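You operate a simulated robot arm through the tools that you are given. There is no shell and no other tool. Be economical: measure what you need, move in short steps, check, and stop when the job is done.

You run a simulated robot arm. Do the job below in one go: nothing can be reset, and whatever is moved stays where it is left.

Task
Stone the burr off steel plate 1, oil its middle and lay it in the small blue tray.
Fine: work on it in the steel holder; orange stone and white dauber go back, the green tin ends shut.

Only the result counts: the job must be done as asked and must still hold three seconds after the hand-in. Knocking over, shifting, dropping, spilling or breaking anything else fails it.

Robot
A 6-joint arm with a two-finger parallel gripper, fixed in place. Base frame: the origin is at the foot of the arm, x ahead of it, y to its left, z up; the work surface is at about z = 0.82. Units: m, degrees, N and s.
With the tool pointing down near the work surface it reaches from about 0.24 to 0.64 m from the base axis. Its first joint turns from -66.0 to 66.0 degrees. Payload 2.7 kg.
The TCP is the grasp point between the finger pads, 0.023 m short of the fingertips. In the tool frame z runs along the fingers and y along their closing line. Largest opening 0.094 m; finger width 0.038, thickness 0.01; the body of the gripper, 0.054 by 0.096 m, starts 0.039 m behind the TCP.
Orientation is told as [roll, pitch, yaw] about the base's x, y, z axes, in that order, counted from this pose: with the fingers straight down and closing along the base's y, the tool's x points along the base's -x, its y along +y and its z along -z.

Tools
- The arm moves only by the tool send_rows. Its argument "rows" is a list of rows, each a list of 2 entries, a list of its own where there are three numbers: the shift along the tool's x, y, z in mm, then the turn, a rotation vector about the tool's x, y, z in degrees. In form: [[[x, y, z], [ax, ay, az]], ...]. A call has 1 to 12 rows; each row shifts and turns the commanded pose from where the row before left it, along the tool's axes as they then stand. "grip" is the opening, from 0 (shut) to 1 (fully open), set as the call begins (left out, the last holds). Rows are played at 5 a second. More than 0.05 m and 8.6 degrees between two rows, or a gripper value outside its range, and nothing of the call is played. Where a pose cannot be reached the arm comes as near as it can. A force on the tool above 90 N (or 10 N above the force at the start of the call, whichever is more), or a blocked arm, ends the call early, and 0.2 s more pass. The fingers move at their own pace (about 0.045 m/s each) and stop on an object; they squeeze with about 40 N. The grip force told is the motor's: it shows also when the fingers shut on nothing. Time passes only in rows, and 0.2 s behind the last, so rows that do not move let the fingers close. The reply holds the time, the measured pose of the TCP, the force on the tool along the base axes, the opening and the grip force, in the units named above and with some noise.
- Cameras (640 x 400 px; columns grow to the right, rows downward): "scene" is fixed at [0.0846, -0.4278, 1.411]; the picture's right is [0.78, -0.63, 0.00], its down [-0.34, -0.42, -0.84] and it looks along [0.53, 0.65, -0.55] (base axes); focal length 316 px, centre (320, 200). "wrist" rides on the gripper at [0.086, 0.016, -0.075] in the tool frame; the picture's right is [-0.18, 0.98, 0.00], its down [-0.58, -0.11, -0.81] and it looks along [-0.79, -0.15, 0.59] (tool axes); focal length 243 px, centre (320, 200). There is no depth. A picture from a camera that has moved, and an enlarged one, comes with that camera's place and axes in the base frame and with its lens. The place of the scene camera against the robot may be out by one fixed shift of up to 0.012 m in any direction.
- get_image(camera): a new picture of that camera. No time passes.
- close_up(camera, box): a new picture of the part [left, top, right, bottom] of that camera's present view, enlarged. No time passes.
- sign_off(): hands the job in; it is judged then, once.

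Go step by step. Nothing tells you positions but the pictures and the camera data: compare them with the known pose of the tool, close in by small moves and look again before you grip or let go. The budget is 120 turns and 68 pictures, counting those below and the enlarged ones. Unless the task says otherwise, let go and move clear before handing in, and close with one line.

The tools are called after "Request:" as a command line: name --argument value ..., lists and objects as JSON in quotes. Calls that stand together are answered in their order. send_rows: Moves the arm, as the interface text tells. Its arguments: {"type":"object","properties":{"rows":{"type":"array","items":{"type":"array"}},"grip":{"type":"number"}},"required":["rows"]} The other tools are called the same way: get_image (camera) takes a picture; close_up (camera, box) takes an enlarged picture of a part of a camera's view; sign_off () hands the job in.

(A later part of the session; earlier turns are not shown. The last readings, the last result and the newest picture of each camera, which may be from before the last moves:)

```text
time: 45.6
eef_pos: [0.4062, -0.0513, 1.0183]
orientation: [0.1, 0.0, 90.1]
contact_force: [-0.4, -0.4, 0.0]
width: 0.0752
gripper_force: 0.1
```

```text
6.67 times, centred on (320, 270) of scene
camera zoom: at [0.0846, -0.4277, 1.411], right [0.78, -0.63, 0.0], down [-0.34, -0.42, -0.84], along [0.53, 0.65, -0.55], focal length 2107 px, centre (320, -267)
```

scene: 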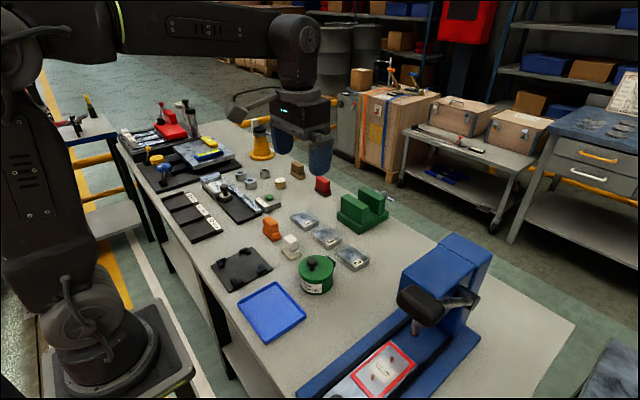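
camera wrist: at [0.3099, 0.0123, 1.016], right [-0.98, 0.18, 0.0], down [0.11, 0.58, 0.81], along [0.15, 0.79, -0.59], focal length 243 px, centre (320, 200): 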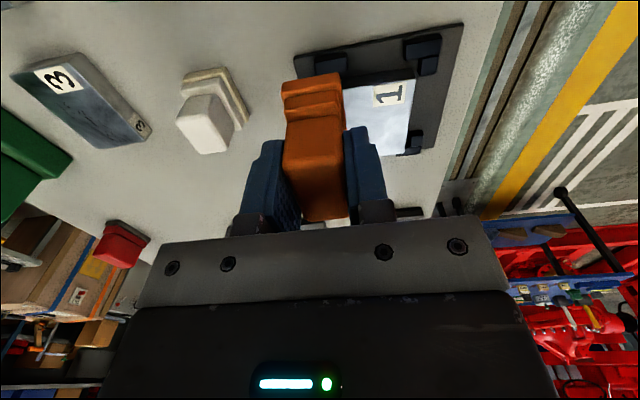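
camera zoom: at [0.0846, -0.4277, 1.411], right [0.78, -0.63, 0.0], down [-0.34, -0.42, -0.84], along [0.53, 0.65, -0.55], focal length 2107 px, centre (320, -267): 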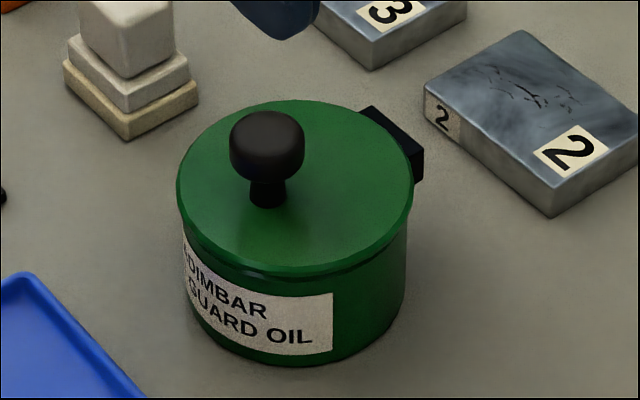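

The tin has a hinged lid: hinge block on the +x side, knob slightly to the −x side at about (0.393, −0.008), lid top at about z 0.863. I'll yaw back to 0 so the fingers pinch the knob along y, letting it pivot while the lid swings.

Request:
send_rows --rows '[[[0, 0, 0], [0, 0, 8.2]], [[0, 0, 0], [0, 0, 8.2]], [[0, 0, 0], [0, 0, 8.2]], [[0, 0, 0], [0, 0, 8.2]], [[0, 0, 0], [0, 0, 8.2]], [[0, 0, 0], [0, 0, 8.2]], [[0, 0, 0], [0, 0, 8.2]], [[0, 0, 0], [0, 0, 8.2]], [[0, 0, 0], [0, 0, 8.2]], [[0, 0, 0], [0, 0, 8.2]], [[0, 0, 0], [0, 0, 8]]]' --grip 0.6

Request:
send_rows --rows '[[[13, 43, 10], [0, 0, 0]], [[0, 0, 40], [0, 0, 0]], [[0, 0, 15], [0, 0, 0]]]'

Request:
close_up --camera "wrist" --box '[200, 0, 440, 200]'

Request:
close_up --camera "scene" --box '[280, 210, 360, 300]'

```text
time: 48.0
eef_pos: [0.4075, -0.0517, 1.0192]
orientation: [0.0, 0.0, -0.1]
contact_force: [0.9, 0.3, 0.3]
width: 0.0565
gripper_force: 0.0
```

```text
time: 48.8
eef_pos: [0.3938, -0.007, 0.9532]
orientation: [0.0, 0.0, -0.1]
contact_force: [0.4, 0.3, -0.2]
width: 0.0566
gripper_force: 0.1
```

```text
2.00 times, centred on (320, 100) of wrist
camera zoom: at [0.308, 0.0093, 1.0278], right [0.18, 0.98, 0.0], down [0.58, -0.11, 0.81], along [0.79, -0.15, -0.59], focal length 485 px, centre (320, 400)
```

zoom: 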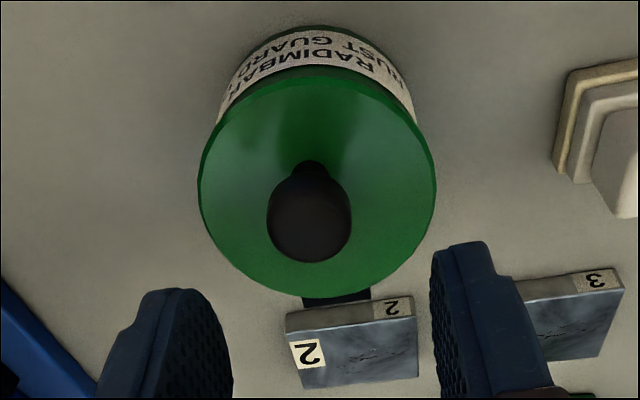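

```text
4.44 times, centred on (320, 255) of scene
camera zoom: at [0.0846, -0.4278, 1.411], right [0.78, -0.63, 0.0], down [-0.34, -0.42, -0.84], along [0.53, 0.65, -0.55], focal length 1405 px, centre (320, -44)
```

zoom: 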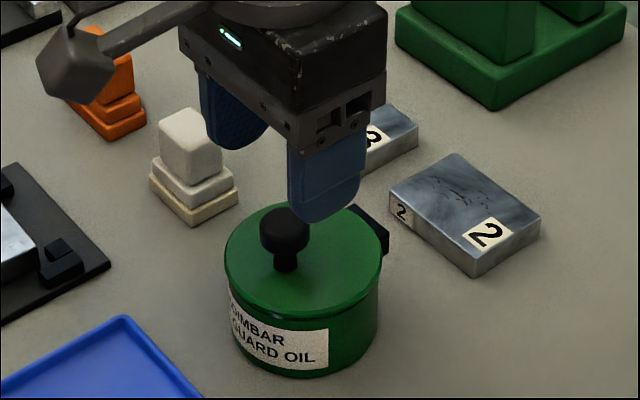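

Knob head is near (0.395, −0.010, 0.885). I'll lower so it sits near the fingertips and pinch it.

Request:
send_rows --rows '[[[-1, -3, 28], [0, 0, 0]], [[0, 0, 28], [0, 0, 0]], [[0, 0, 0], [0, 0, 0]]]'

Request:
close_up --camera "scene" --box '[280, 210, 360, 300]'

```text
time: 49.6
eef_pos: [0.3945, -0.0134, 0.8984]
orientation: [-0.1, 0.1, 0.1]
contact_force: [0.0, 0.5, -0.1]
width: 0.0564
gripper_force: 0.1
```

```text
4.44 times, centred on (320, 255) of scene
camera zoom: at [0.0846, -0.4278, 1.411], right [0.78, -0.63, 0.0], down [-0.34, -0.42, -0.84], along [0.53, 0.65, -0.55], focal length 1405 px, centre (320, -44)
```

zoom: 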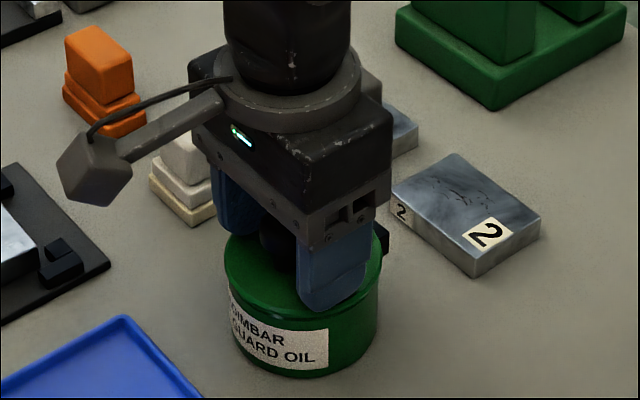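

Request:
send_rows --rows '[[[0, 0, 0], [0, 0, 0]], [[0, 0, 0], [0, 0, 0]], [[0, 0, 0], [0, 0, 0]], [[0, 0, 0], [0, 0, 0]]]' --grip 0

Request:
close_up --camera "scene" --box '[280, 210, 360, 300]'

```text
time: 50.6
eef_pos: [0.3951, -0.01, 0.897]
orientation: [0.0, 0.0, 0.1]
contact_force: [-0.3, 32.4, -3.2]
width: 0.0246
gripper_force: 45.0
```

```text
4.44 times, centred on (320, 255) of scene
camera zoom: at [0.0847, -0.4269, 1.4113], right [0.78, -0.63, 0.0], down [-0.34, -0.43, -0.84], along [0.53, 0.65, -0.55], focal length 1405 px, centre (320, -44)
```

zoom: 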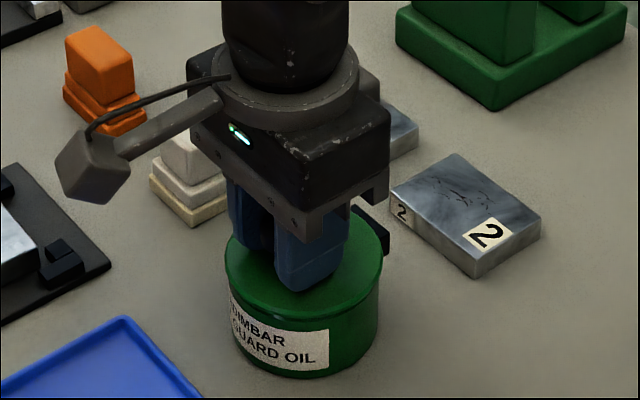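

A 32 N side force shows I'm a bit off in y; I'll shift +y to relieve it.

Request:
send_rows --rows '[[[0, 1, 0], [0, 0, 0]], [[0, 0, 0], [0, 0, 0]]]'

```text
time: 51.2
eef_pos: [0.3945, -0.0099, 0.8959]
orientation: [0.0, 0.1, 0.1]
contact_force: [-4.6, 28.3, 0.3]
width: 0.0252
gripper_force: 45.3
```

Request:
send_rows --rows '[[[0, 2, 0], [0, 0, 0]], [[0, 0, 0], [0, 0, 0]]]'

```text
time: 51.8
eef_pos: [0.395, -0.0095, 0.8984]
orientation: [-0.1, 0.1, 0.0]
contact_force: [-0.8, 8.1, -4.7]
width: 0.025
gripper_force: 44.9
```

Balanced now. I'll begin swinging the lid open along the arc about the hinge and check.

Request:
send_rows --rows '[[[-2.5, 0, -5], [0, 0, 0]], [[-3, 0, -4.9], [0, 0, 0]], [[-3.4, 0, -4.5], [0, 0, 0]], [[-3.8, 0, -4.2], [0, 0, 0]], [[0, 0, 0], [0, 0, 0]]]'

Request:
close_up --camera "scene" --box '[280, 210, 360, 300]'

```text
time: 53.0
eef_pos: [0.4056, -0.0103, 0.9161]
orientation: [-0.1, 0.5, 0.0]
contact_force: [-13.8, -9.1, -14.0]
width: 0.025
gripper_force: 45.6
```

```text
4.44 times, centred on (320, 255) of scene
camera zoom: at [0.0844, -0.428, 1.4109], right [0.78, -0.63, 0.0], down [-0.34, -0.42, -0.84], along [0.53, 0.65, -0.55], focal length 1405 px, centre (320, -44)
```

zoom: 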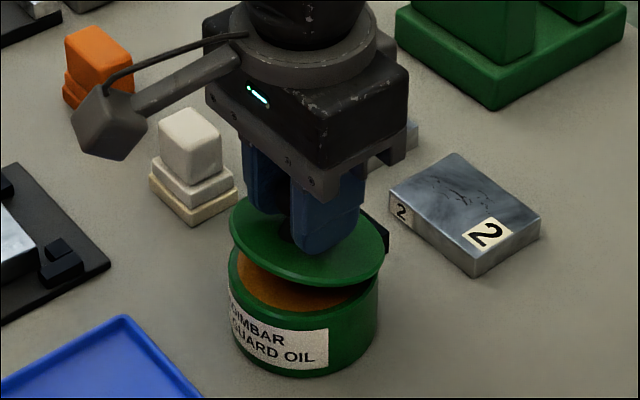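

The lid is hinging open nicely. Continuing the arc.

Request:
send_rows --rows '[[[-4.2, 0, -3.8], [0, 0, 0]], [[-4.5, 0, -3.6], [0, 0, 0]], [[-4.8, 0, -3], [0, 0, 0]], [[-4.9, 0, -2.7], [0, 0, 0]], [[0, 0, 0], [0, 0, 0]]]'

Request:
close_up --camera "scene" --box '[280, 210, 360, 300]'

```text
time: 54.2
eef_pos: [0.424, -0.0114, 0.93]
orientation: [-0.1, 0.7, 0.1]
contact_force: [-21.9, -24.2, 0.4]
width: 0.0248
gripper_force: 44.6
```

```text
4.44 times, centred on (320, 255) of scene
camera zoom: at [0.0841, -0.4284, 1.4108], right [0.78, -0.63, 0.0], down [-0.34, -0.42, -0.84], along [0.53, 0.65, -0.55], focal length 1405 px, centre (320, -44)
```

zoom: 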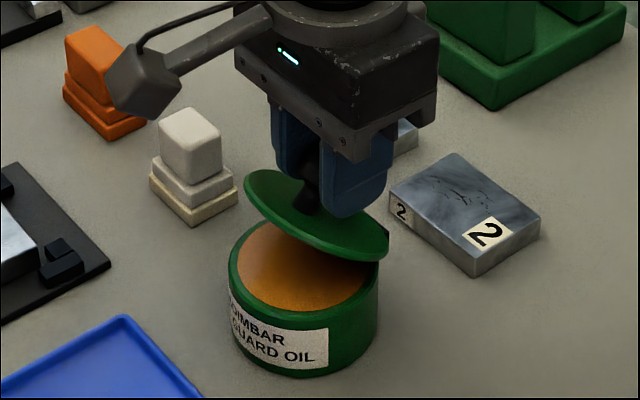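

Some side load in y is building; I'll shift −y a bit and continue with a gentle tilt to follow the lid.

Request:
send_rows --rows '[[[-5.9, -1, -2.2], [0, 3, 0]], [[-6, -1, -2.1], [0, 3, 0]], [[-6.1, -0.5, -1.9], [0, 3, 0]], [[-6.1, 0, -1.8], [0, 3, 0]], [[0, 0, 0], [0, 0, 0]]]'

Request:
close_up --camera "scene" --box '[280, 210, 360, 300]'

```text
time: 55.4
eef_pos: [0.4502, -0.0098, 0.9348]
orientation: [0.1, 12.6, 0.2]
contact_force: [-17.3, 2.9, -6.2]
width: 0.0249
gripper_force: 45.4
```

```text
4.44 times, centred on (320, 255) of scene
camera zoom: at [0.0843, -0.4277, 1.411], right [0.78, -0.63, 0.0], down [-0.34, -0.42, -0.84], along [0.53, 0.65, -0.55], focal length 1405 px, centre (320, -44)
```

zoom: 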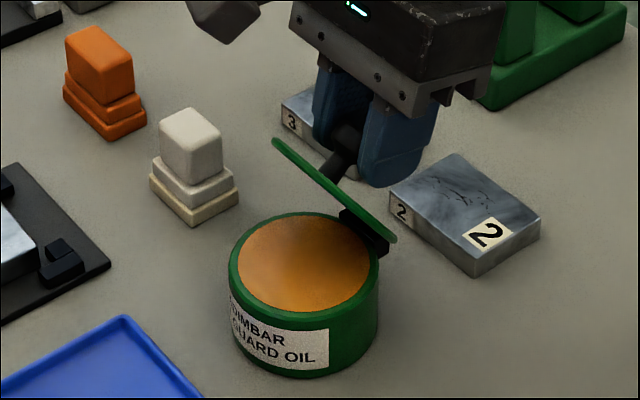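

Request:
send_rows --rows '[[[-6.2, 0, -1.5], [0, 3, 0]], [[-6.2, 0, -1.5], [0, 3, 0]], [[-6.2, 0, -1.3], [0, 3, 0]], [[-6.3, 0, -1.1], [0, 3, 0]], [[0, 0, 0], [0, 0, 0]]]'

Request:
send_rows --rows '[[[-6.3, 0, -0.9], [0, 3, 0]], [[-6.3, 0, -0.8], [0, 3, 0]], [[0, 0, 0], [0, 0, 0]]]'

Request:
close_up --camera "scene" --box '[280, 210, 360, 300]'

```text
time: 56.6
eef_pos: [0.4742, -0.0092, 0.9337]
orientation: [0.1, 24.5, 0.2]
contact_force: [-19.5, 17.0, -9.9]
width: 0.0251
gripper_force: 44.9
```

```text
time: 57.4
eef_pos: [0.4868, -0.0105, 0.9283]
orientation: [0.2, 30.4, 0.1]
contact_force: [-23.0, 18.2, -7.3]
width: 0.0249
gripper_force: 45.3
```

```text
4.44 times, centred on (320, 255) of scene
camera zoom: at [0.0842, -0.4273, 1.4112], right [0.78, -0.63, 0.0], down [-0.34, -0.42, -0.84], along [0.53, 0.65, -0.55], focal length 1405 px, centre (320, -44)
```

zoom: 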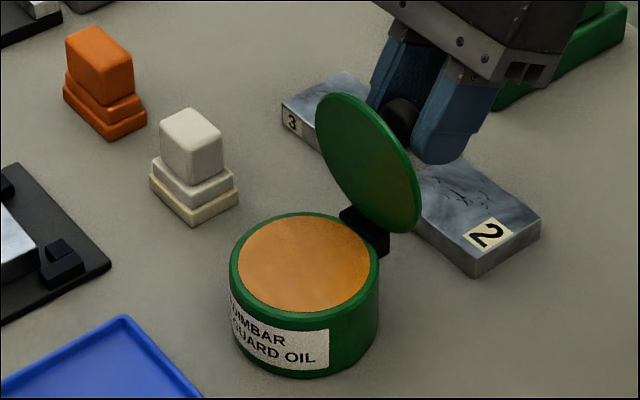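

Lid is about vertical; I'll take it a bit past so it rests open.

Request:
send_rows --rows '[[[-5.7, -0.7, -0.2], [0, 0, 0]], [[-5.7, 0, 0.2], [0, 0, 0]], [[-5.6, 0, 0.5], [0, 0, 0]], [[0, 0, 0], [0, 0, 0]]]'

Request:
close_up --camera "scene" --box '[280, 210, 360, 300]'

```text
time: 58.4
eef_pos: [0.5026, -0.0099, 0.923]
orientation: [0.1, 30.1, 0.0]
contact_force: [-11.1, 22.7, 15.9]
width: 0.0251
gripper_force: 44.8
```

```text
4.44 times, centred on (320, 255) of scene
camera zoom: at [0.0841, -0.4272, 1.4112], right [0.78, -0.63, 0.0], down [-0.34, -0.42, -0.84], along [0.53, 0.65, -0.55], focal length 1405 px, centre (320, -44)
```

zoom: 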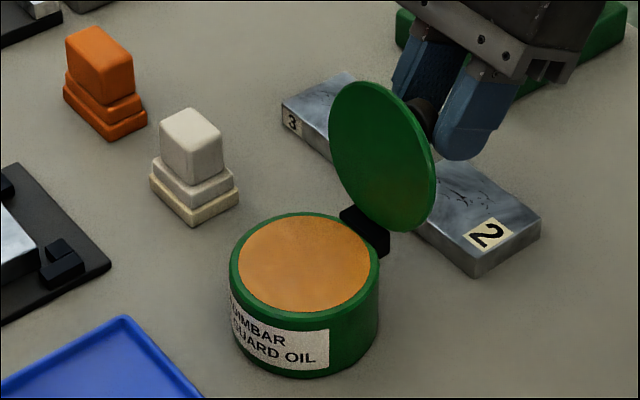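

Request:
send_rows --rows '[[[0, 0, 0], [0, 0, 0]], [[0, 0, 0], [0, 0, 0]]]' --grip 0.5

Request:
close_up --camera "scene" --box '[280, 210, 360, 300]'

```text
time: 59.0
eef_pos: [0.5046, -0.0122, 0.9208]
orientation: [-0.1, 30.0, -0.1]
contact_force: [-0.3, -0.3, 0.1]
width: 0.047
gripper_force: 0.0
```

```text
4.44 times, centred on (320, 255) of scene
camera zoom: at [0.0846, -0.4278, 1.411], right [0.78, -0.63, 0.0], down [-0.34, -0.42, -0.84], along [0.53, 0.65, -0.55], focal length 1405 px, centre (320, -44)
```

zoom: 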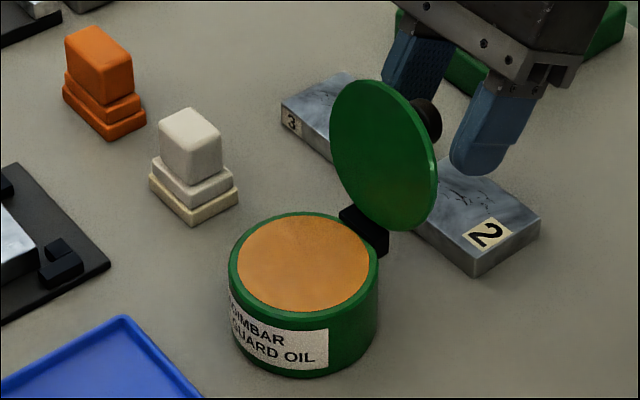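

The lid rests open by itself. I'll retreat upward, level the tool and go to view the dauber.

Request:
send_rows --rows '[[[20, 0, -34.6], [0, 0, 0]], [[20, 0, -34.6], [0, 0, 0]], [[0, 0, 0], [0, -7.5, 0]], [[0, 0, 0], [0, -7.5, 0]], [[0, 0, 0], [0, -7.5, 0]], [[0, 0, 0], [0, -7.5, 0]], [[15, 39, 0], [0, 0, 0]], [[38, 20, 10], [0, 0, 0]], [[37, 29, 15], [0, 0, 0]], [[0, 29, 15], [0, 0, 0]]]' --grip 0.8

Request:
get_image --camera "wrist"

```text
time: 61.2
eef_pos: [0.41, 0.1062, 0.9598]
orientation: [0.1, -0.1, -0.1]
contact_force: [-0.4, 0.5, -0.7]
width: 0.075
gripper_force: 0.0
```

```text
20 pictures are left
camera wrist: at [0.3255, 0.122, 1.0348], right [0.18, 0.98, 0.0], down [0.58, -0.11, 0.81], along [0.79, -0.15, -0.59], focal length 243 px, centre (320, 200)
```

wrist: 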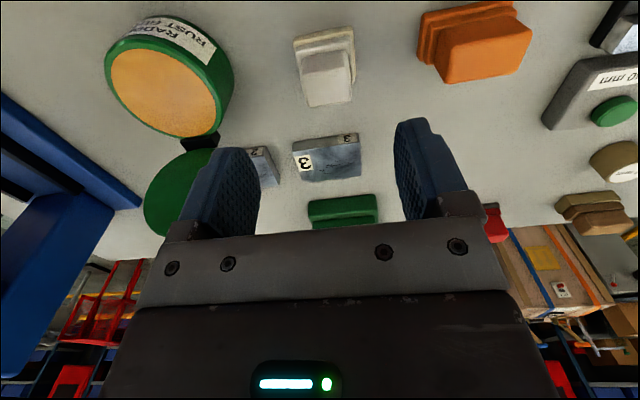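

Dauber handle centre is about (0.417, 0.110), 33 mm wide in y. I'll descend and grip it.

Request:
send_rows --rows '[[[-7, 4, 30], [0, 0, 0]], [[0, 0, 35], [0, 0, 0]], [[0, 0, 26], [0, 0, 0]], [[0, 0, 0], [0, 0, 0]]]'

Request:
send_rows --rows '[[[0, 0, 0], [0, 0, 0]], [[0, 0, 0], [0, 0, 0]], [[0, 0, 0], [0, 0, 0]], [[0, 0, 0], [0, 0, 0]], [[0, 0, 0], [0, 0, 0]], [[0, 0, 0], [0, 0, 0]]]' --grip 0

Request:
close_up --camera "scene" --box '[240, 190, 340, 270]'

```text
time: 62.2
eef_pos: [0.4185, 0.1129, 0.87]
orientation: [-0.1, 0.0, 0.0]
contact_force: [0.2, -1.0, 0.2]
width: 0.0751
gripper_force: 0.0
```

```text
time: 63.6
eef_pos: [0.4176, 0.1118, 0.8691]
orientation: [0.0, -0.1, 0.0]
contact_force: [-0.1, 0.7, 0.5]
width: 0.0334
gripper_force: 40.2
```

```text
5.00 times, centred on (290, 230) of scene
camera zoom: at [0.0846, -0.4278, 1.411], right [0.78, -0.63, 0.0], down [-0.34, -0.42, -0.84], along [0.53, 0.65, -0.55], focal length 1580 px, centre (470, 50)
```

zoom: 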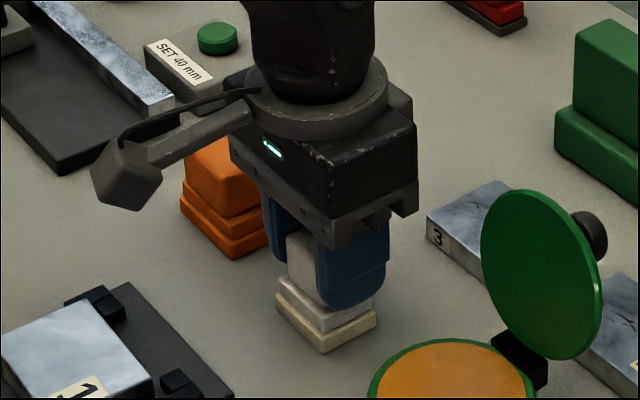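

Dauber gripped (rest TCP ≈ (0.418, 0.1115, 0.869), yaw 0). Lift and carry it over the tin.

Request:
send_rows --rows '[[[0, 0, -35], [0, 0, 0]], [[0, 0, -35], [0, 0, 0]], [[5, -40, 0], [0, 0, 0]], [[6, -40, 0], [0, 0, 0]], [[0, -39, 0], [0, 0, 0]], [[0, 0, 20], [0, 0, 0]], [[0, 0, 0], [0, 0, 0]]]'

Request:
close_up --camera "scene" --box '[280, 210, 360, 300]'

```text
time: 65.2
eef_pos: [0.4083, -0.0097, 0.9216]
orientation: [0.1, 0.2, 0.0]
contact_force: [0.5, -0.2, -0.4]
width: 0.033
gripper_force: 40.6
```

```text
4.44 times, centred on (320, 255) of scene
camera zoom: at [0.0846, -0.4278, 1.411], right [0.78, -0.63, 0.0], down [-0.34, -0.42, -0.84], along [0.53, 0.65, -0.55], focal length 1405 px, centre (320, -44)
```

zoom: 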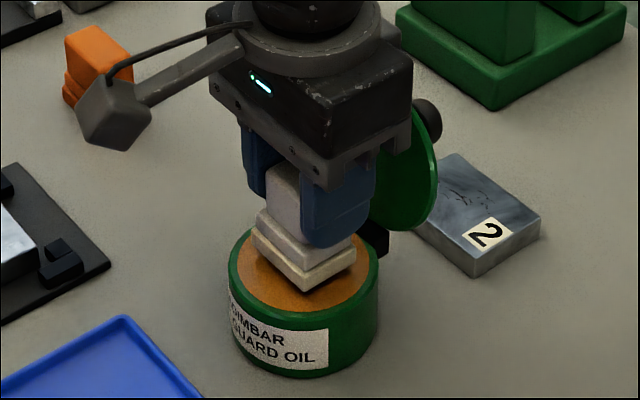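

Request:
close_up --camera "wrist" --box '[220, 60, 420, 220]'

```text
2.50 times, centred on (320, 140) of wrist
camera zoom: at [0.3219, 0.0059, 0.9961], right [0.18, 0.98, 0.0], down [0.58, -0.11, 0.81], along [0.79, -0.15, -0.59], focal length 606 px, centre (320, 350)
```

zoom: 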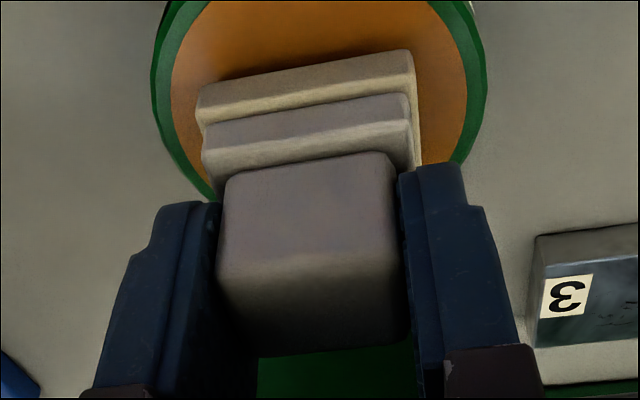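

Dauber and tin centres agree within a few mm. I'll lower gently into the oil with force checks.

Request:
send_rows --rows '[[[2, 1, 8], [0, 0, 0]], [[0, 0, 6], [0, 0, 0]], [[0, 0, 3], [0, 0, 0]], [[0, 0, 0], [0, 0, 0]]]'

Request:
send_rows --rows '[[[0, 0, 3], [0, 0, 0]], [[0, 0, 2], [0, 0, 0]], [[0, 0, 0], [0, 0, 0]]]'

Request:
close_up --camera "scene" --box '[280, 210, 360, 300]'

```text
time: 66.2
eef_pos: [0.4085, -0.0093, 0.9116]
orientation: [0.0, -1.0, 0.1]
contact_force: [-17.0, -2.9, 85.2]
width: 0.0332
gripper_force: 39.4
```

```text
time: 66.5
eef_pos: [0.4101, -0.009, 0.9124]
orientation: [0.0, -1.1, 0.1]
contact_force: [-1.2, 0.0, 9.5]
width: 0.033
gripper_force: 40.5
stopped in row 1: the force on the tool passed its limit (the readings are from after the stop); the commanded pose is now the measured one
```

```text
4.44 times, centred on (320, 255) of scene
camera zoom: at [0.0845, -0.4278, 1.411], right [0.78, -0.63, 0.0], down [-0.34, -0.42, -0.84], along [0.53, 0.65, -0.55], focal length 1405 px, centre (320, -44)
```

zoom: 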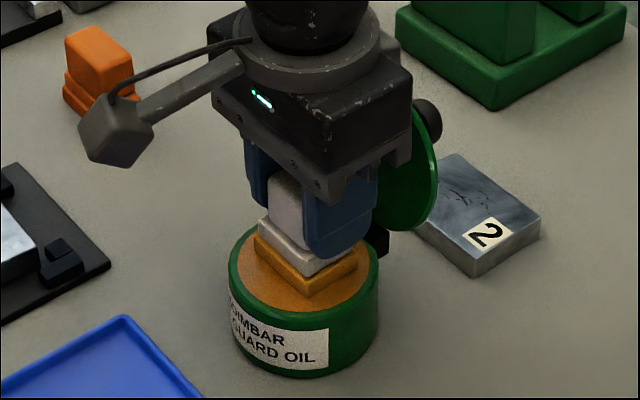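

The dauber picked up oil (the pad turned amber). I'll lift straight up, restore level, and carry it over the plate.

Request:
send_rows --rows '[[[0, 0, -20], [0, 0, 0]], [[0, 0, -25], [0, 1.1, 0]], [[0, 0, 0], [0, 0, 0]]]'

Request:
send_rows --rows '[[[31, 39, 0], [0, 0, 0]], [[31, 39, 0], [0, 0, 0]], [[31, 39, 0], [0, 0, 0]], [[31, 38, 0], [0, 0, 0]], [[0, 0, 30], [0, 0, 0]], [[0, 0, 20], [0, 0, 0]], [[0, 0, 0], [0, 0, 0]]]'

Request:
close_up --camera "scene" --box '[200, 210, 360, 310]'

```text
time: 67.3
eef_pos: [0.4101, -0.0079, 0.9569]
orientation: [0.0, 0.2, 0.1]
contact_force: [0.3, -0.2, -1.5]
width: 0.0331
gripper_force: 40.1
```

```text
time: 68.9
eef_pos: [0.2831, 0.1457, 0.9049]
orientation: [-0.1, 0.2, 0.2]
contact_force: [0.4, 0.5, -0.1]
width: 0.0331
gripper_force: 40.0
```

```text
4.00 times, centred on (280, 260) of scene
camera zoom: at [0.0846, -0.4278, 1.411], right [0.78, -0.63, 0.0], down [-0.34, -0.42, -0.84], along [0.53, 0.65, -0.55], focal length 1264 px, centre (480, -40)
```

zoom: 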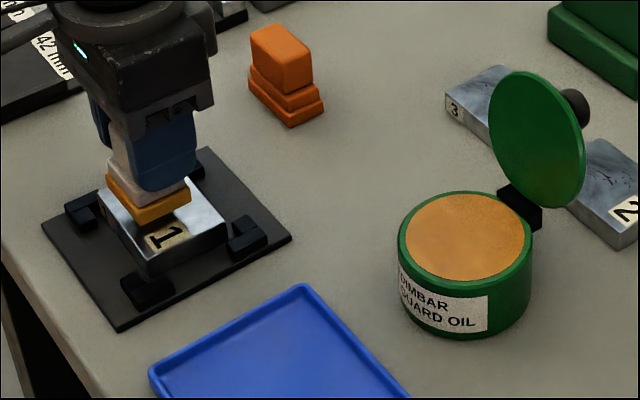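

Request:
send_rows --rows '[[[-1.5, 0, 6], [0, 0, 0]], [[0, 0, 4], [0, 0, 0]], [[0, 0, 0], [0, 0, 0]]]'

Request:
send_rows --rows '[[[0, 0, 2], [0, 0, 0]], [[0, 0, 0], [0, 0, 0]]]'

```text
time: 69.7
eef_pos: [0.2861, 0.145, 0.8963]
orientation: [0.0, 0.2, 0.2]
contact_force: [0.5, 0.7, -0.5]
width: 0.033
gripper_force: 40.2
```

```text
time: 70.3
eef_pos: [0.286, 0.1453, 0.8937]
orientation: [0.0, 0.3, 0.1]
contact_force: [0.0, -0.5, -0.4]
width: 0.0332
gripper_force: 39.9
```

Request:
send_rows --rows '[[[0, 0, 1.5], [0, 0, 0]], [[0, 0, 0], [0, 0, 0]]]'

Request:
send_rows --rows '[[[0, 0, 1], [0, 0, 0]], [[0, 0, 0], [0, 0, 0]]]'

```text
time: 70.9
eef_pos: [0.2854, 0.1466, 0.8928]
orientation: [0.0, 0.2, 0.1]
contact_force: [0.6, -0.2, 0.0]
width: 0.0333
gripper_force: 39.6
```

```text
time: 71.5
eef_pos: [0.2861, 0.146, 0.8905]
orientation: [0.0, 0.2, 0.0]
contact_force: [-0.1, -0.1, -0.8]
width: 0.0331
gripper_force: 39.3
```

Request:
send_rows --rows '[[[0, 0, 1], [0, 0, 0]], [[0, 0, 0], [0, 0, 0]]]'

Request:
send_rows --rows '[[[0, 0, 0.7], [0, 0, 0]], [[0, 0, 0], [0, 0, 0]]]'

```text
time: 72.1
eef_pos: [0.2869, 0.1461, 0.8902]
orientation: [0.0, 0.2, 0.1]
contact_force: [0.9, 0.2, -0.5]
width: 0.0332
gripper_force: 40.1
```

```text
time: 72.7
eef_pos: [0.286, 0.145, 0.8895]
orientation: [0.1, 0.1, 0.0]
contact_force: [0.3, 0.3, 0.4]
width: 0.0334
gripper_force: 40.0
```

Request:
send_rows --rows '[[[0, 0, 1], [0, 0, 0]], [[0, 0, 0], [0, 0, 0]]]'

Request:
send_rows --rows '[[[0, 0, 0.7], [0, 0, 0]], [[0, 0, 0], [0, 0, 0]]]'

```text
time: 73.3
eef_pos: [0.2859, 0.1458, 0.8905]
orientation: [0.1, 0.0, 0.0]
contact_force: [-3.7, -1.9, 22.4]
width: 0.033
gripper_force: 39.6
```

```text
time: 73.9
eef_pos: [0.2857, 0.1464, 0.8906]
orientation: [0.2, 0.1, 0.1]
contact_force: [-7.9, -2.1, 48.2]
width: 0.0331
gripper_force: 39.6
```

Firm contact made. Lift and look at the plate.

Request:
send_rows --rows '[[[0, 0, 0], [0, 0, 0]], [[0, 0, -20], [0, 0, 0]], [[0, 0, -40], [0, 0, 0]], [[-40, 0, 0], [0, 0, 0]], [[-25, 0, 0], [0, 0, 0]]]'

Request:
close_up --camera "scene" --box '[200, 210, 300, 290]'

```text
time: 75.1
eef_pos: [0.3522, 0.1446, 0.9492]
orientation: [0.0, 0.2, 0.1]
contact_force: [-0.2, 0.4, -1.2]
width: 0.0329
gripper_force: 40.3
```

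```text
5.00 times, centred on (250, 250) of scene
camera zoom: at [0.0846, -0.4278, 1.411], right [0.78, -0.63, 0.0], down [-0.34, -0.42, -0.84], along [0.53, 0.65, -0.55], focal length 1580 px, centre (670, -50)
```

zoom: 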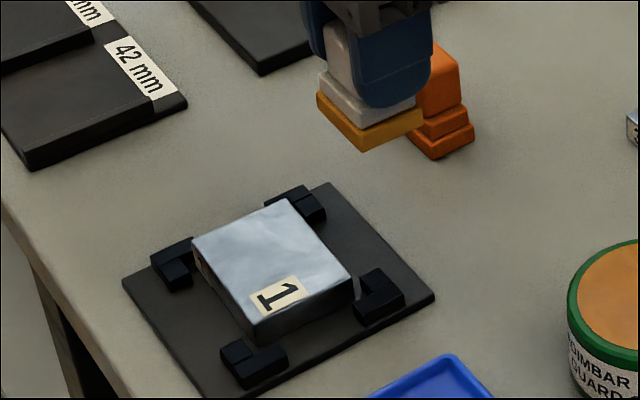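

Request:
close_up --camera "scene" --box '[235, 245, 275, 280]'

```text
11.43 times, centred on (255, 262) of scene
camera zoom: at [0.0846, -0.4278, 1.411], right [0.78, -0.63, 0.0], down [-0.34, -0.42, -0.84], along [0.53, 0.65, -0.55], focal length 3612 px, centre (1063, -514)
```

zoom: 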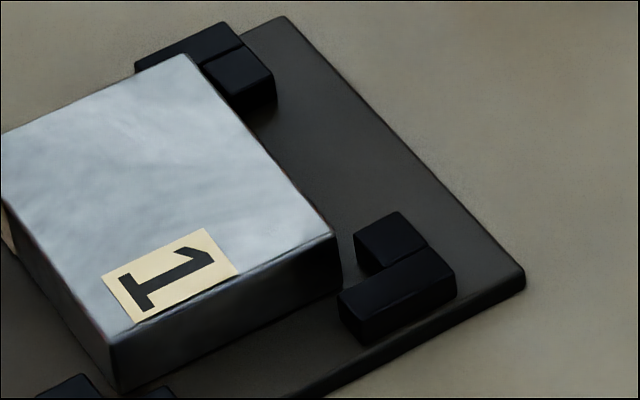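

No oil mark is visible, so wiping is probably needed. I'll go back, press lightly and rub with short strokes about the middle.

Request:
send_rows --rows '[[[40, 0, 0], [0, 0, 0]], [[25, 0, 0], [0, 0, 0]], [[0, 0, 35], [0, 0, 0]], [[0, 0, 22], [0, 0, 0]], [[0, 0, 2.2], [0, 0, 0]], [[0, 0, 0], [0, 0, 0]]]'

```text
time: 76.5
eef_pos: [0.2863, 0.1455, 0.8898]
orientation: [0.1, 0.1, 0.1]
contact_force: [-3.3, 0.9, 8.1]
width: 0.0332
gripper_force: 40.3
```

Request:
send_rows --rows '[[[0, 6, 0.3], [0, 0, 0]], [[0, -6, 0], [0, 0, 0]], [[0, -6, 0], [0, 0, 0]], [[0, 6, 0], [0, 0, 0]], [[0, 6, 0], [0, 0, 0]], [[0, -6, 0], [0, 0, 0]], [[0, -6, 0], [0, 0, 0]], [[0, 6, 0], [0, 0, 0]], [[4, 0, 0], [0, 0, 0]], [[-4, 0, 0], [0, 0, 0]], [[-4, 0, 0], [0, 0, 0]], [[4, 0, 0], [0, 0, 0]]]'

Request:
send_rows --rows '[[[0, 0, -20], [0, 0, 0]], [[0, 0, -40], [0, 0, 0]], [[-40, 0, 0], [0, 0, 0]], [[-25, 0, 0], [0, 0, 0]]]'

Request:
close_up --camera "scene" --box '[225, 235, 285, 285]'

```text
time: 79.1
eef_pos: [0.2889, 0.146, 0.8895]
orientation: [0.1, -0.1, 0.1]
contact_force: [3.7, -3.8, 32.8]
width: 0.0331
gripper_force: 40.5
```

```text
time: 80.1
eef_pos: [0.3516, 0.147, 0.9476]
orientation: [0.1, 0.2, 0.1]
contact_force: [0.7, 0.9, 0.1]
width: 0.0332
gripper_force: 39.7
```

```text
8.00 times, centred on (255, 260) of scene
camera zoom: at [0.0846, -0.4278, 1.411], right [0.78, -0.63, 0.0], down [-0.34, -0.42, -0.84], along [0.53, 0.65, -0.55], focal length 2529 px, centre (840, -280)
```

zoom: 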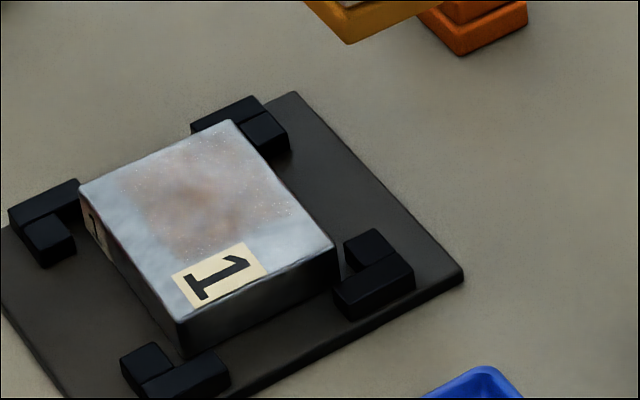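

An oil film now shows in the middle, though faint. One more short set of strokes to be thorough.

Request:
send_rows --rows '[[[40, 0, 0], [0, 0, 0]], [[25, 0, 0], [0, 0, 0]], [[0, 0, 35], [0, 0, 0]], [[0, 0, 22], [0, 0, 0]], [[0, 0, 2.4], [0, 0, 0]], [[0, 0, 0], [0, 0, 0]]]'

Request:
send_rows --rows '[[[0, 6, 0], [0, 0, 0]], [[0, -6, 0], [0, 0, 0]], [[0, -6, 0], [0, 0, 0]], [[0, 6, 0], [0, 0, 0]], [[0, 6, 0], [0, 0, 0]], [[0, -6, 0], [0, 0, 0]], [[0, -6, 0], [0, 0, 0]], [[0, 6, 0], [0, 0, 0]], [[4, 0, 0], [0, 0, 0]], [[-4, 0, 0], [0, 0, 0]], [[-4, 0, 0], [0, 0, 0]], [[4, 0, 0], [0, 0, 0]]]'

Request:
send_rows --rows '[[[0, 0, -20], [0, 0, 0]], [[0, 0, -40], [0, 0, 0]], [[-40, 0, 0], [0, 0, 0]], [[-25, 0, 0], [0, 0, 0]]]'

Request:
close_up --camera "scene" --box '[225, 235, 285, 285]'

```text
time: 81.5
eef_pos: [0.2845, 0.1463, 0.8905]
orientation: [0.2, 0.1, 0.1]
contact_force: [-10.3, -4.2, 29.4]
width: 0.0331
gripper_force: 40.4
```

```text
time: 84.1
eef_pos: [0.288, 0.1446, 0.8898]
orientation: [0.1, -0.1, 0.1]
contact_force: [7.5, -8.0, 22.2]
width: 0.0331
gripper_force: 40.3
```

```text
time: 85.1
eef_pos: [0.3528, 0.1473, 0.9481]
orientation: [0.1, 0.2, 0.1]
contact_force: [1.2, -1.0, -0.3]
width: 0.0331
gripper_force: 39.5
```

```text
8.00 times, centred on (255, 260) of scene
camera zoom: at [0.0846, -0.4278, 1.411], right [0.78, -0.63, 0.0], down [-0.34, -0.42, -0.84], along [0.53, 0.65, -0.55], focal length 2529 px, centre (840, -280)
```

zoom: 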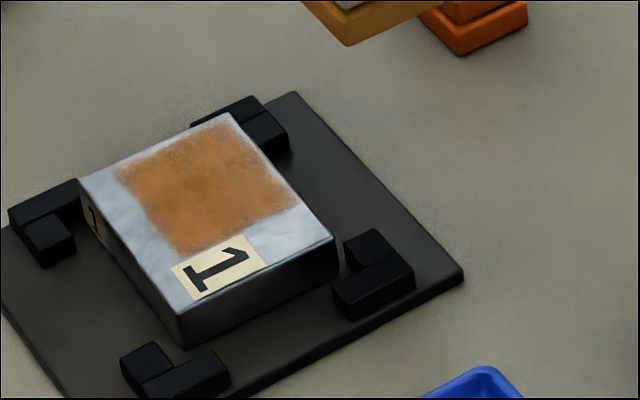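

The middle is clearly oiled. Now I'll return the dauber to its original spot.

Request:
send_rows --rows '[[[0, -34.8, 0], [0, 0, 0]], [[-33, 0, 0], [0, 0, 0]], [[-33, 0, 0], [0, 0, 0]], [[0, 0, 40], [0, 0, 0]], [[0, 0, 35], [0, 0, 0]], [[0, 0, 0], [0, 0, 0]]]'

Request:
send_rows --rows '[[[0, 0, 2.5], [0, 0, 0]], [[0, 0, 0], [0, 0, 0]]]'

Request:
close_up --camera "scene" --box '[240, 190, 340, 270]'

```text
time: 86.5
eef_pos: [0.417, 0.1115, 0.8739]
orientation: [0.0, 0.2, 0.1]
contact_force: [0.6, 0.4, -1.0]
width: 0.0331
gripper_force: 39.5
```

```text
time: 87.1
eef_pos: [0.4177, 0.1121, 0.8719]
orientation: [-0.1, 0.2, 0.1]
contact_force: [-1.0, 0.5, 0.2]
width: 0.0332
gripper_force: 40.2
```

```text
5.00 times, centred on (290, 230) of scene
camera zoom: at [0.0846, -0.4278, 1.411], right [0.78, -0.63, 0.0], down [-0.34, -0.42, -0.84], along [0.53, 0.65, -0.55], focal length 1580 px, centre (470, 50)
```

zoom: 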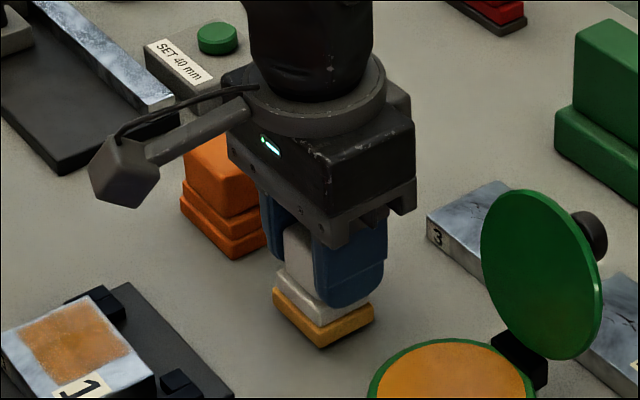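

Request:
send_rows --rows '[[[-1, 0, 1.5], [0, 0, 0]], [[0, 0, 0], [0, 0, 0]]]'

Request:
send_rows --rows '[[[0, 0, 0.8], [0, 0, 0]], [[0, 0, 0], [0, 0, 0]]]'

```text
time: 87.7
eef_pos: [0.4176, 0.1115, 0.8703]
orientation: [0.0, 0.1, 0.2]
contact_force: [-0.1, 1.0, -1.0]
width: 0.033
gripper_force: 40.1
```

```text
time: 88.3
eef_pos: [0.4181, 0.1118, 0.8707]
orientation: [0.0, 0.1, 0.1]
contact_force: [-0.2, 0.3, -0.1]
width: 0.033
gripper_force: 40.3
```

Request:
send_rows --rows '[[[0, 0, 0.8], [0, 0, 0]], [[0, 0, 0], [0, 0, 0]]]'

Request:
send_rows --rows '[[[0, 0, 0.5], [0, 0, 0]], [[0, 0, 0], [0, 0, 0]]]'

```text
time: 88.9
eef_pos: [0.419, 0.1119, 0.8696]
orientation: [0.0, 0.2, 0.1]
contact_force: [-0.5, 0.0, -0.2]
width: 0.033
gripper_force: 39.9
```

```text
time: 89.5
eef_pos: [0.4186, 0.1116, 0.8679]
orientation: [0.0, 0.1, 0.1]
contact_force: [-0.9, -0.3, -1.3]
width: 0.033
gripper_force: 39.7
```

Request:
send_rows --rows '[[[0, 0, 0.6], [0, 0, 0]], [[0, 0, 0], [0, 0, 0]]]'

Request:
send_rows --rows '[[[0, 0, 0.6], [0, 0, 0]], [[0, 0, 0], [0, 0, 0]]]'

```text
time: 90.1
eef_pos: [0.4187, 0.1117, 0.869]
orientation: [0.0, 0.3, 0.1]
contact_force: [0.0, -0.3, -0.4]
width: 0.033
gripper_force: 40.0
```

```text
time: 90.7
eef_pos: [0.4182, 0.1121, 0.8656]
orientation: [-0.1, 0.1, 0.1]
contact_force: [-0.7, 0.0, 2.4]
width: 0.033
gripper_force: 40.2
```

Dauber is touching the table at its home spot. I'll release it, rise and go around to the lid knob's far side.

Request:
send_rows --rows '[[[0, 0, 0], [0, 0, 0]], [[0, 0, 0], [0, 0, 0]], [[0, 0, 0], [0, 0, 0]], [[0, 0, -30], [0, 0, 0]], [[0, 0, -40], [0, 0, 0]], [[0, 0, -40], [0, 0, 0]], [[0, 0, -30], [0, 0, 0]]]' --grip 0.75

Request:
send_rows --rows '[[[-30, -38, 0], [0, 0, 0]], [[-30, -38, 0], [0, 0, 0]], [[-30, -38, 0], [0, 0, 0]], [[-10, -8, 0], [0, 0, 0]], [[0, 0, 0], [0, 6.67, 0]], [[0, 0, 0], [0, 6.67, 0]], [[0, 0, 0], [0, 6.66, 0]], [[0, 0, 0], [0, 0, 0]]]' --grip 0.55

Request:
close_up --camera "scene" --box '[240, 160, 400, 270]'

```text
time: 92.3
eef_pos: [0.4178, 0.1141, 1.0052]
orientation: [0.0, 0.2, 0.2]
contact_force: [0.3, -0.2, 0.6]
width: 0.0706
gripper_force: 0.0
```

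```text
time: 94.1
eef_pos: [0.5184, -0.0103, 1.0058]
orientation: [0.0, 20.2, 0.1]
contact_force: [-0.5, 0.7, -0.6]
width: 0.0516
gripper_force: 0.0
```

```text
3.64 times, centred on (320, 215) of scene
camera zoom: at [0.0846, -0.4278, 1.411], right [0.78, -0.63, 0.0], down [-0.34, -0.42, -0.84], along [0.53, 0.65, -0.55], focal length 1149 px, centre (320, 146)
```

zoom: 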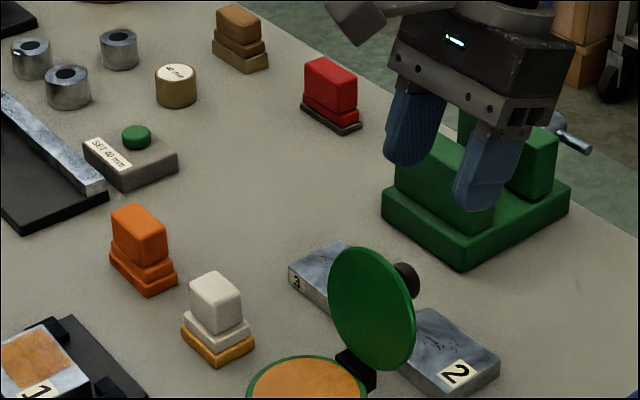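

Stone and dauber are back. Descending behind the lid, then moving onto the knob.

Request:
send_rows --rows '[[[-14.4, 0, 39.5], [0, 0, 0]], [[-14.4, 0, 39.5], [0, 0, 0]], [[7.3, 0, 2.7], [0, 0, 0]], [[7.3, 0, 2.7], [0, 0, 0]], [[0, 0, 0], [0, 0, 0]]]'

Request:
close_up --camera "scene" --box '[300, 200, 380, 260]'

```text
time: 95.3
eef_pos: [0.5025, -0.0108, 0.9213]
orientation: [-0.1, 20.2, 0.1]
contact_force: [0.1, 0.4, 0.3]
width: 0.0517
gripper_force: 0.1
```

```text
6.67 times, centred on (340, 230) of scene
camera zoom: at [0.0846, -0.4278, 1.411], right [0.78, -0.63, 0.0], down [-0.34, -0.42, -0.84], along [0.53, 0.65, -0.55], focal length 2107 px, centre (187, 0)
```

zoom: 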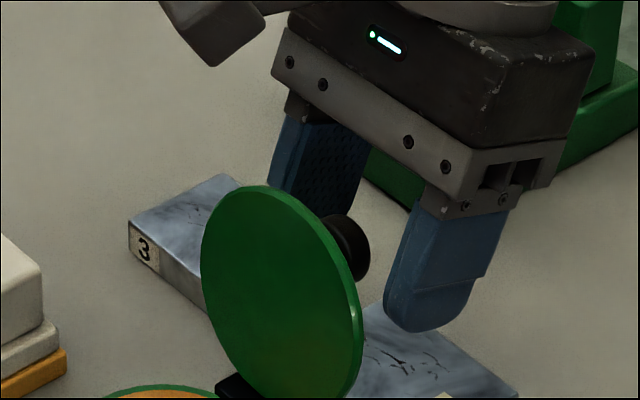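

Request:
send_rows --rows '[[[0, 0, 0], [0, 0, 0]], [[0, 0, 0], [0, 0, 0]], [[0, 0, 0], [0, 0, 0]], [[0, 0, 0], [0, 0, 0]]]' --grip 0

```text
time: 96.3
eef_pos: [0.5022, -0.01, 0.9224]
orientation: [0.1, 20.2, 0.2]
contact_force: [-0.3, 11.6, 0.0]
width: 0.025
gripper_force: 44.5
```

Gripped well (25 mm). Swinging the lid back, first half.

Request:
send_rows --rows '[[[9.4, 1, -2.4], [0, -3.33, 0]], [[9.6, 0, -1.7], [0, -3.33, 0]], [[9.8, 0, -1.0], [0, -3.33, 0]], [[9.9, 0, -0.3], [0, -3.33, 0]], [[0, 0, 0], [0, 0, 0]]]'

Request:
send_rows --rows '[[[9.9, 0, 0.4], [0, -3.33, 0]], [[9.9, 0, 1.2], [0, -3.35, 0]], [[8.9, 0, 1.8], [0, 0, 0]], [[0, 0, 0], [0, 0, 0]]]'

Request:
close_up --camera "scene" --box '[280, 210, 360, 300]'

```text
time: 97.5
eef_pos: [0.4697, -0.0098, 0.9375]
orientation: [0.0, 6.5, 0.1]
contact_force: [17.5, 5.0, -3.2]
width: 0.0249
gripper_force: 45.0
```

```text
time: 98.5
eef_pos: [0.442, -0.0092, 0.9374]
orientation: [0.0, -0.3, 0.1]
contact_force: [17.5, -4.1, 10.4]
width: 0.025
gripper_force: 45.2
```

```text
4.44 times, centred on (320, 255) of scene
camera zoom: at [0.0848, -0.4279, 1.4109], right [0.78, -0.63, 0.0], down [-0.34, -0.42, -0.84], along [0.53, 0.65, -0.55], focal length 1405 px, centre (320, -44)
```

zoom: 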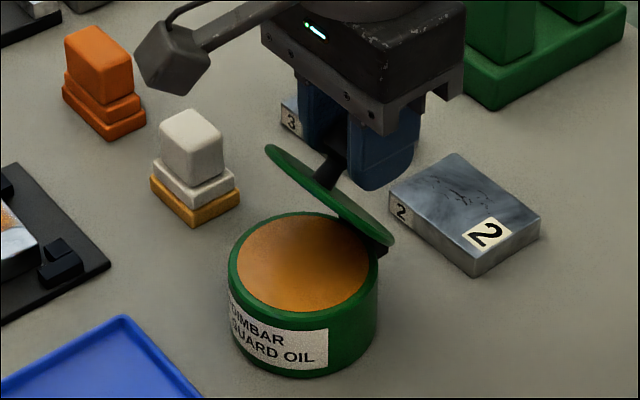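

Going well; continue lowering the lid to shut.

Request:
send_rows --rows '[[[8.6, 0, 3.1], [0, 0, 0]], [[8.1, 0, 4.2], [0, 0, 0]], [[7.4, 0, 5.3], [0, 0, 0]], [[0, 0, 0], [0, 0, 0]]]'

Request:
send_rows --rows '[[[6.7, 0, 6.3], [0, 0, 0]], [[5.6, 0, 7.2], [0, 0, 0]], [[0, 0, 0], [0, 0, 0]]]'

Request:
send_rows --rows '[[[4.7, 0, 7.9], [0, 0, 0]], [[0, 0, 0], [0, 0, 0]]]'

```text
time: 99.5
eef_pos: [0.4166, -0.0096, 0.9252]
orientation: [0.1, -0.4, 0.1]
contact_force: [13.9, -1.8, 18.2]
width: 0.025
gripper_force: 44.9
```

```text
time: 100.3
eef_pos: [0.4053, -0.0104, 0.9104]
orientation: [0.2, -0.2, 0.0]
contact_force: [11.9, 2.1, 14.9]
width: 0.0252
gripper_force: 45.1
```

```text
time: 100.9
eef_pos: [0.3989, -0.0098, 0.9023]
orientation: [0.1, 0.0, 0.1]
contact_force: [5.9, 2.0, 17.9]
width: 0.0252
gripper_force: 45.1
```

Request:
send_rows --rows '[[[1.5, 0, 3], [0, 0, 0]], [[0.5, 0, 1.5], [0, 0, 0]], [[0, 0, 0], [0, 0, 0]]]'

Request:
close_up --camera "scene" --box '[280, 210, 360, 300]'

```text
time: 101.7
eef_pos: [0.3975, -0.0106, 0.897]
orientation: [0.0, 0.0, 0.1]
contact_force: [9.0, -5.5, 17.0]
width: 0.0248
gripper_force: 44.9
```

```text
4.44 times, centred on (320, 255) of scene
camera zoom: at [0.0846, -0.4279, 1.411], right [0.78, -0.63, 0.0], down [-0.34, -0.42, -0.84], along [0.53, 0.65, -0.55], focal length 1405 px, centre (320, -44)
```

zoom: 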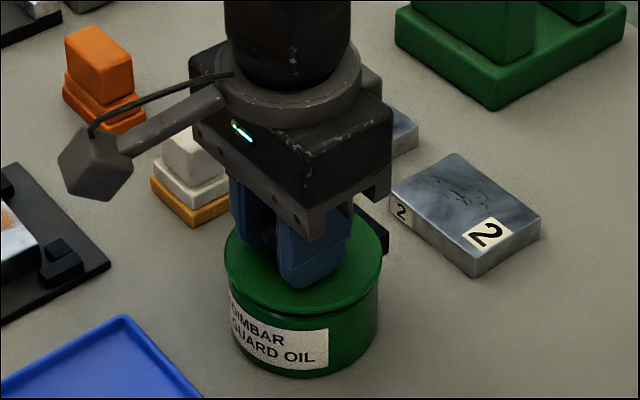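

Request:
send_rows --rows '[[[0.7, 0, 2], [0, 0, 0]], [[0, 0, 0], [0, 0, 0]]]'

Request:
send_rows --rows '[[[0, 0, 1], [0, 0, 0]], [[0, 0, 0], [0, 0, 0]]]'

```text
time: 102.3
eef_pos: [0.3957, -0.0101, 0.8954]
orientation: [0.0, 0.0, 0.2]
contact_force: [5.7, -9.2, 18.7]
width: 0.0249
gripper_force: 44.9
```

```text
time: 102.9
eef_pos: [0.3957, -0.0092, 0.8952]
orientation: [0.0, 0.0, 0.1]
contact_force: [3.3, -7.5, 25.6]
width: 0.0249
gripper_force: 45.4
```

Lid is shut at its original height. Release, rise, and move above the plate, then yaw 90.

Request:
send_rows --rows '[[[0, 0, -1], [0, 0, 0]], [[0, 0, 0], [0, 0, 0]], [[0, 0, 0], [0, 0, 0]], [[0, 0, -30], [0, 0, 0]], [[0, 0, -40], [0, 0, 0]], [[0, 0, -20], [0, 0, 0]], [[27, 39.5, 0], [0, 0, 0]], [[27, 39.5, 0], [0, 0, 0]], [[27, 39.5, 0], [0, 0, 0]], [[27, 39.5, 0], [0, 0, 0]]]' --grip 0.6

Request:
send_rows --rows '[[[0, 0, 0], [0, 0, -8.2]], [[0, 0, 0], [0, 0, -8.2]], [[0, 0, 0], [0, 0, -8.2]], [[0, 0, 0], [0, 0, -8.2]], [[0, 0, 0], [0, 0, -8.2]], [[0, 0, 0], [0, 0, -8.2]], [[0, 0, 0], [0, 0, -8.2]], [[0, 0, 0], [0, 0, -8.2]], [[0, 0, 0], [0, 0, -8.2]], [[0, 0, 0], [0, 0, -8.2]], [[0, 0, 0], [0, 0, -7.0]]]' --grip 0.85

Request:
get_image --camera "wrist"

```text
time: 105.1
eef_pos: [0.2863, 0.1473, 0.9872]
orientation: [0.0, 0.2, -0.1]
contact_force: [-0.4, 0.0, 0.5]
width: 0.0565
gripper_force: 0.1
```

```text
time: 107.5
eef_pos: [0.2874, 0.147, 0.9862]
orientation: [0.2, -0.1, 89.2]
contact_force: [0.5, 0.0, 0.5]
width: 0.0798
gripper_force: 0.1
```

```text
5 pictures are left
camera wrist: at [0.27, 0.0612, 1.06], right [-0.98, 0.2, 0.0], down [0.12, 0.58, 0.81], along [0.16, 0.79, -0.59], focal length 243 px, centre (320, 200)
```

wrist: 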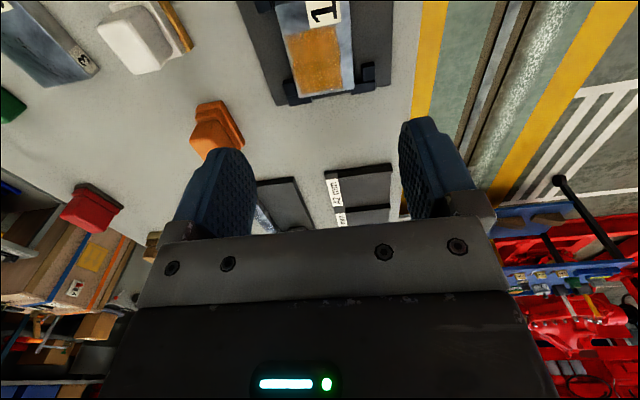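

Plate is centred at about (0.289, 0.149). Descend and grip.

Request:
send_rows --rows '[[[-1.5, -2, 40], [0, 0, 0]], [[0, 0, 40], [0, 0, 0]], [[0, 0, 35], [0, 0, 0]], [[0, 0, 16], [0, 0, 0]], [[0, 0, 0], [0, 0, 0]]]'

Request:
send_rows --rows '[[[0, 0, 0], [0, 0, 0]], [[0, 0, 0], [0, 0, 0]], [[0, 0, 0], [0, 0, 0]], [[0, 0, 0], [0, 0, 0]], [[0, 0, 0], [0, 0, 0]]]' --grip 0

```text
time: 108.7
eef_pos: [0.2903, 0.151, 0.8531]
orientation: [0.1, -0.2, 89.2]
contact_force: [-0.2, -1.1, 0.4]
width: 0.0801
gripper_force: 0.0
```

```text
time: 109.9
eef_pos: [0.2883, 0.1511, 0.8525]
orientation: [0.2, 0.0, 89.1]
contact_force: [-0.7, -1.0, -0.2]
width: 0.054
gripper_force: 39.9
```

Gripped. Lift and carry to the blue tray.

Request:
send_rows --rows '[[[0, 0, -35], [0, 0, 0]], [[0, 0, -40], [0, 0, 0]], [[41, 3.5, 0], [0, 0, 0]], [[41, 3.5, 0], [0, 0, 0]], [[41, 3.5, 0], [0, 0, 0]], [[40, 3, 0], [0, 0, 0]], [[0, 0, 40], [0, 0, 0]], [[0, 0, 0], [0, 0, 0]]]'

Request:
close_up --camera "scene" --box '[210, 230, 330, 350]'

```text
time: 111.7
eef_pos: [0.2735, -0.0128, 0.8916]
orientation: [0.1, 0.0, 89.2]
contact_force: [-1.1, -0.1, -5.0]
width: 0.0538
gripper_force: 39.9
```

```text
3.33 times, centred on (270, 290) of scene
camera zoom: at [0.0846, -0.4278, 1.411], right [0.78, -0.63, 0.0], down [-0.34, -0.42, -0.84], along [0.53, 0.65, -0.55], focal length 1054 px, centre (487, -100)
```

zoom: 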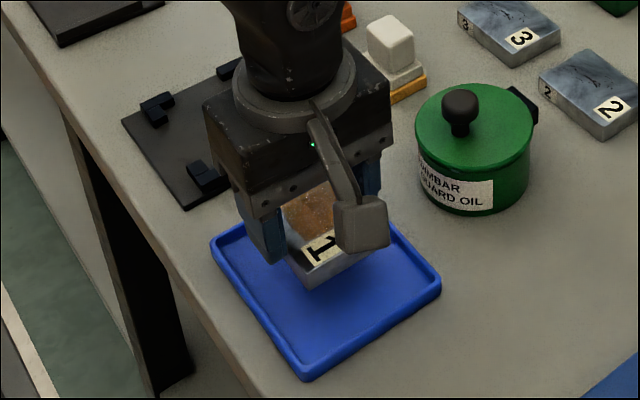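

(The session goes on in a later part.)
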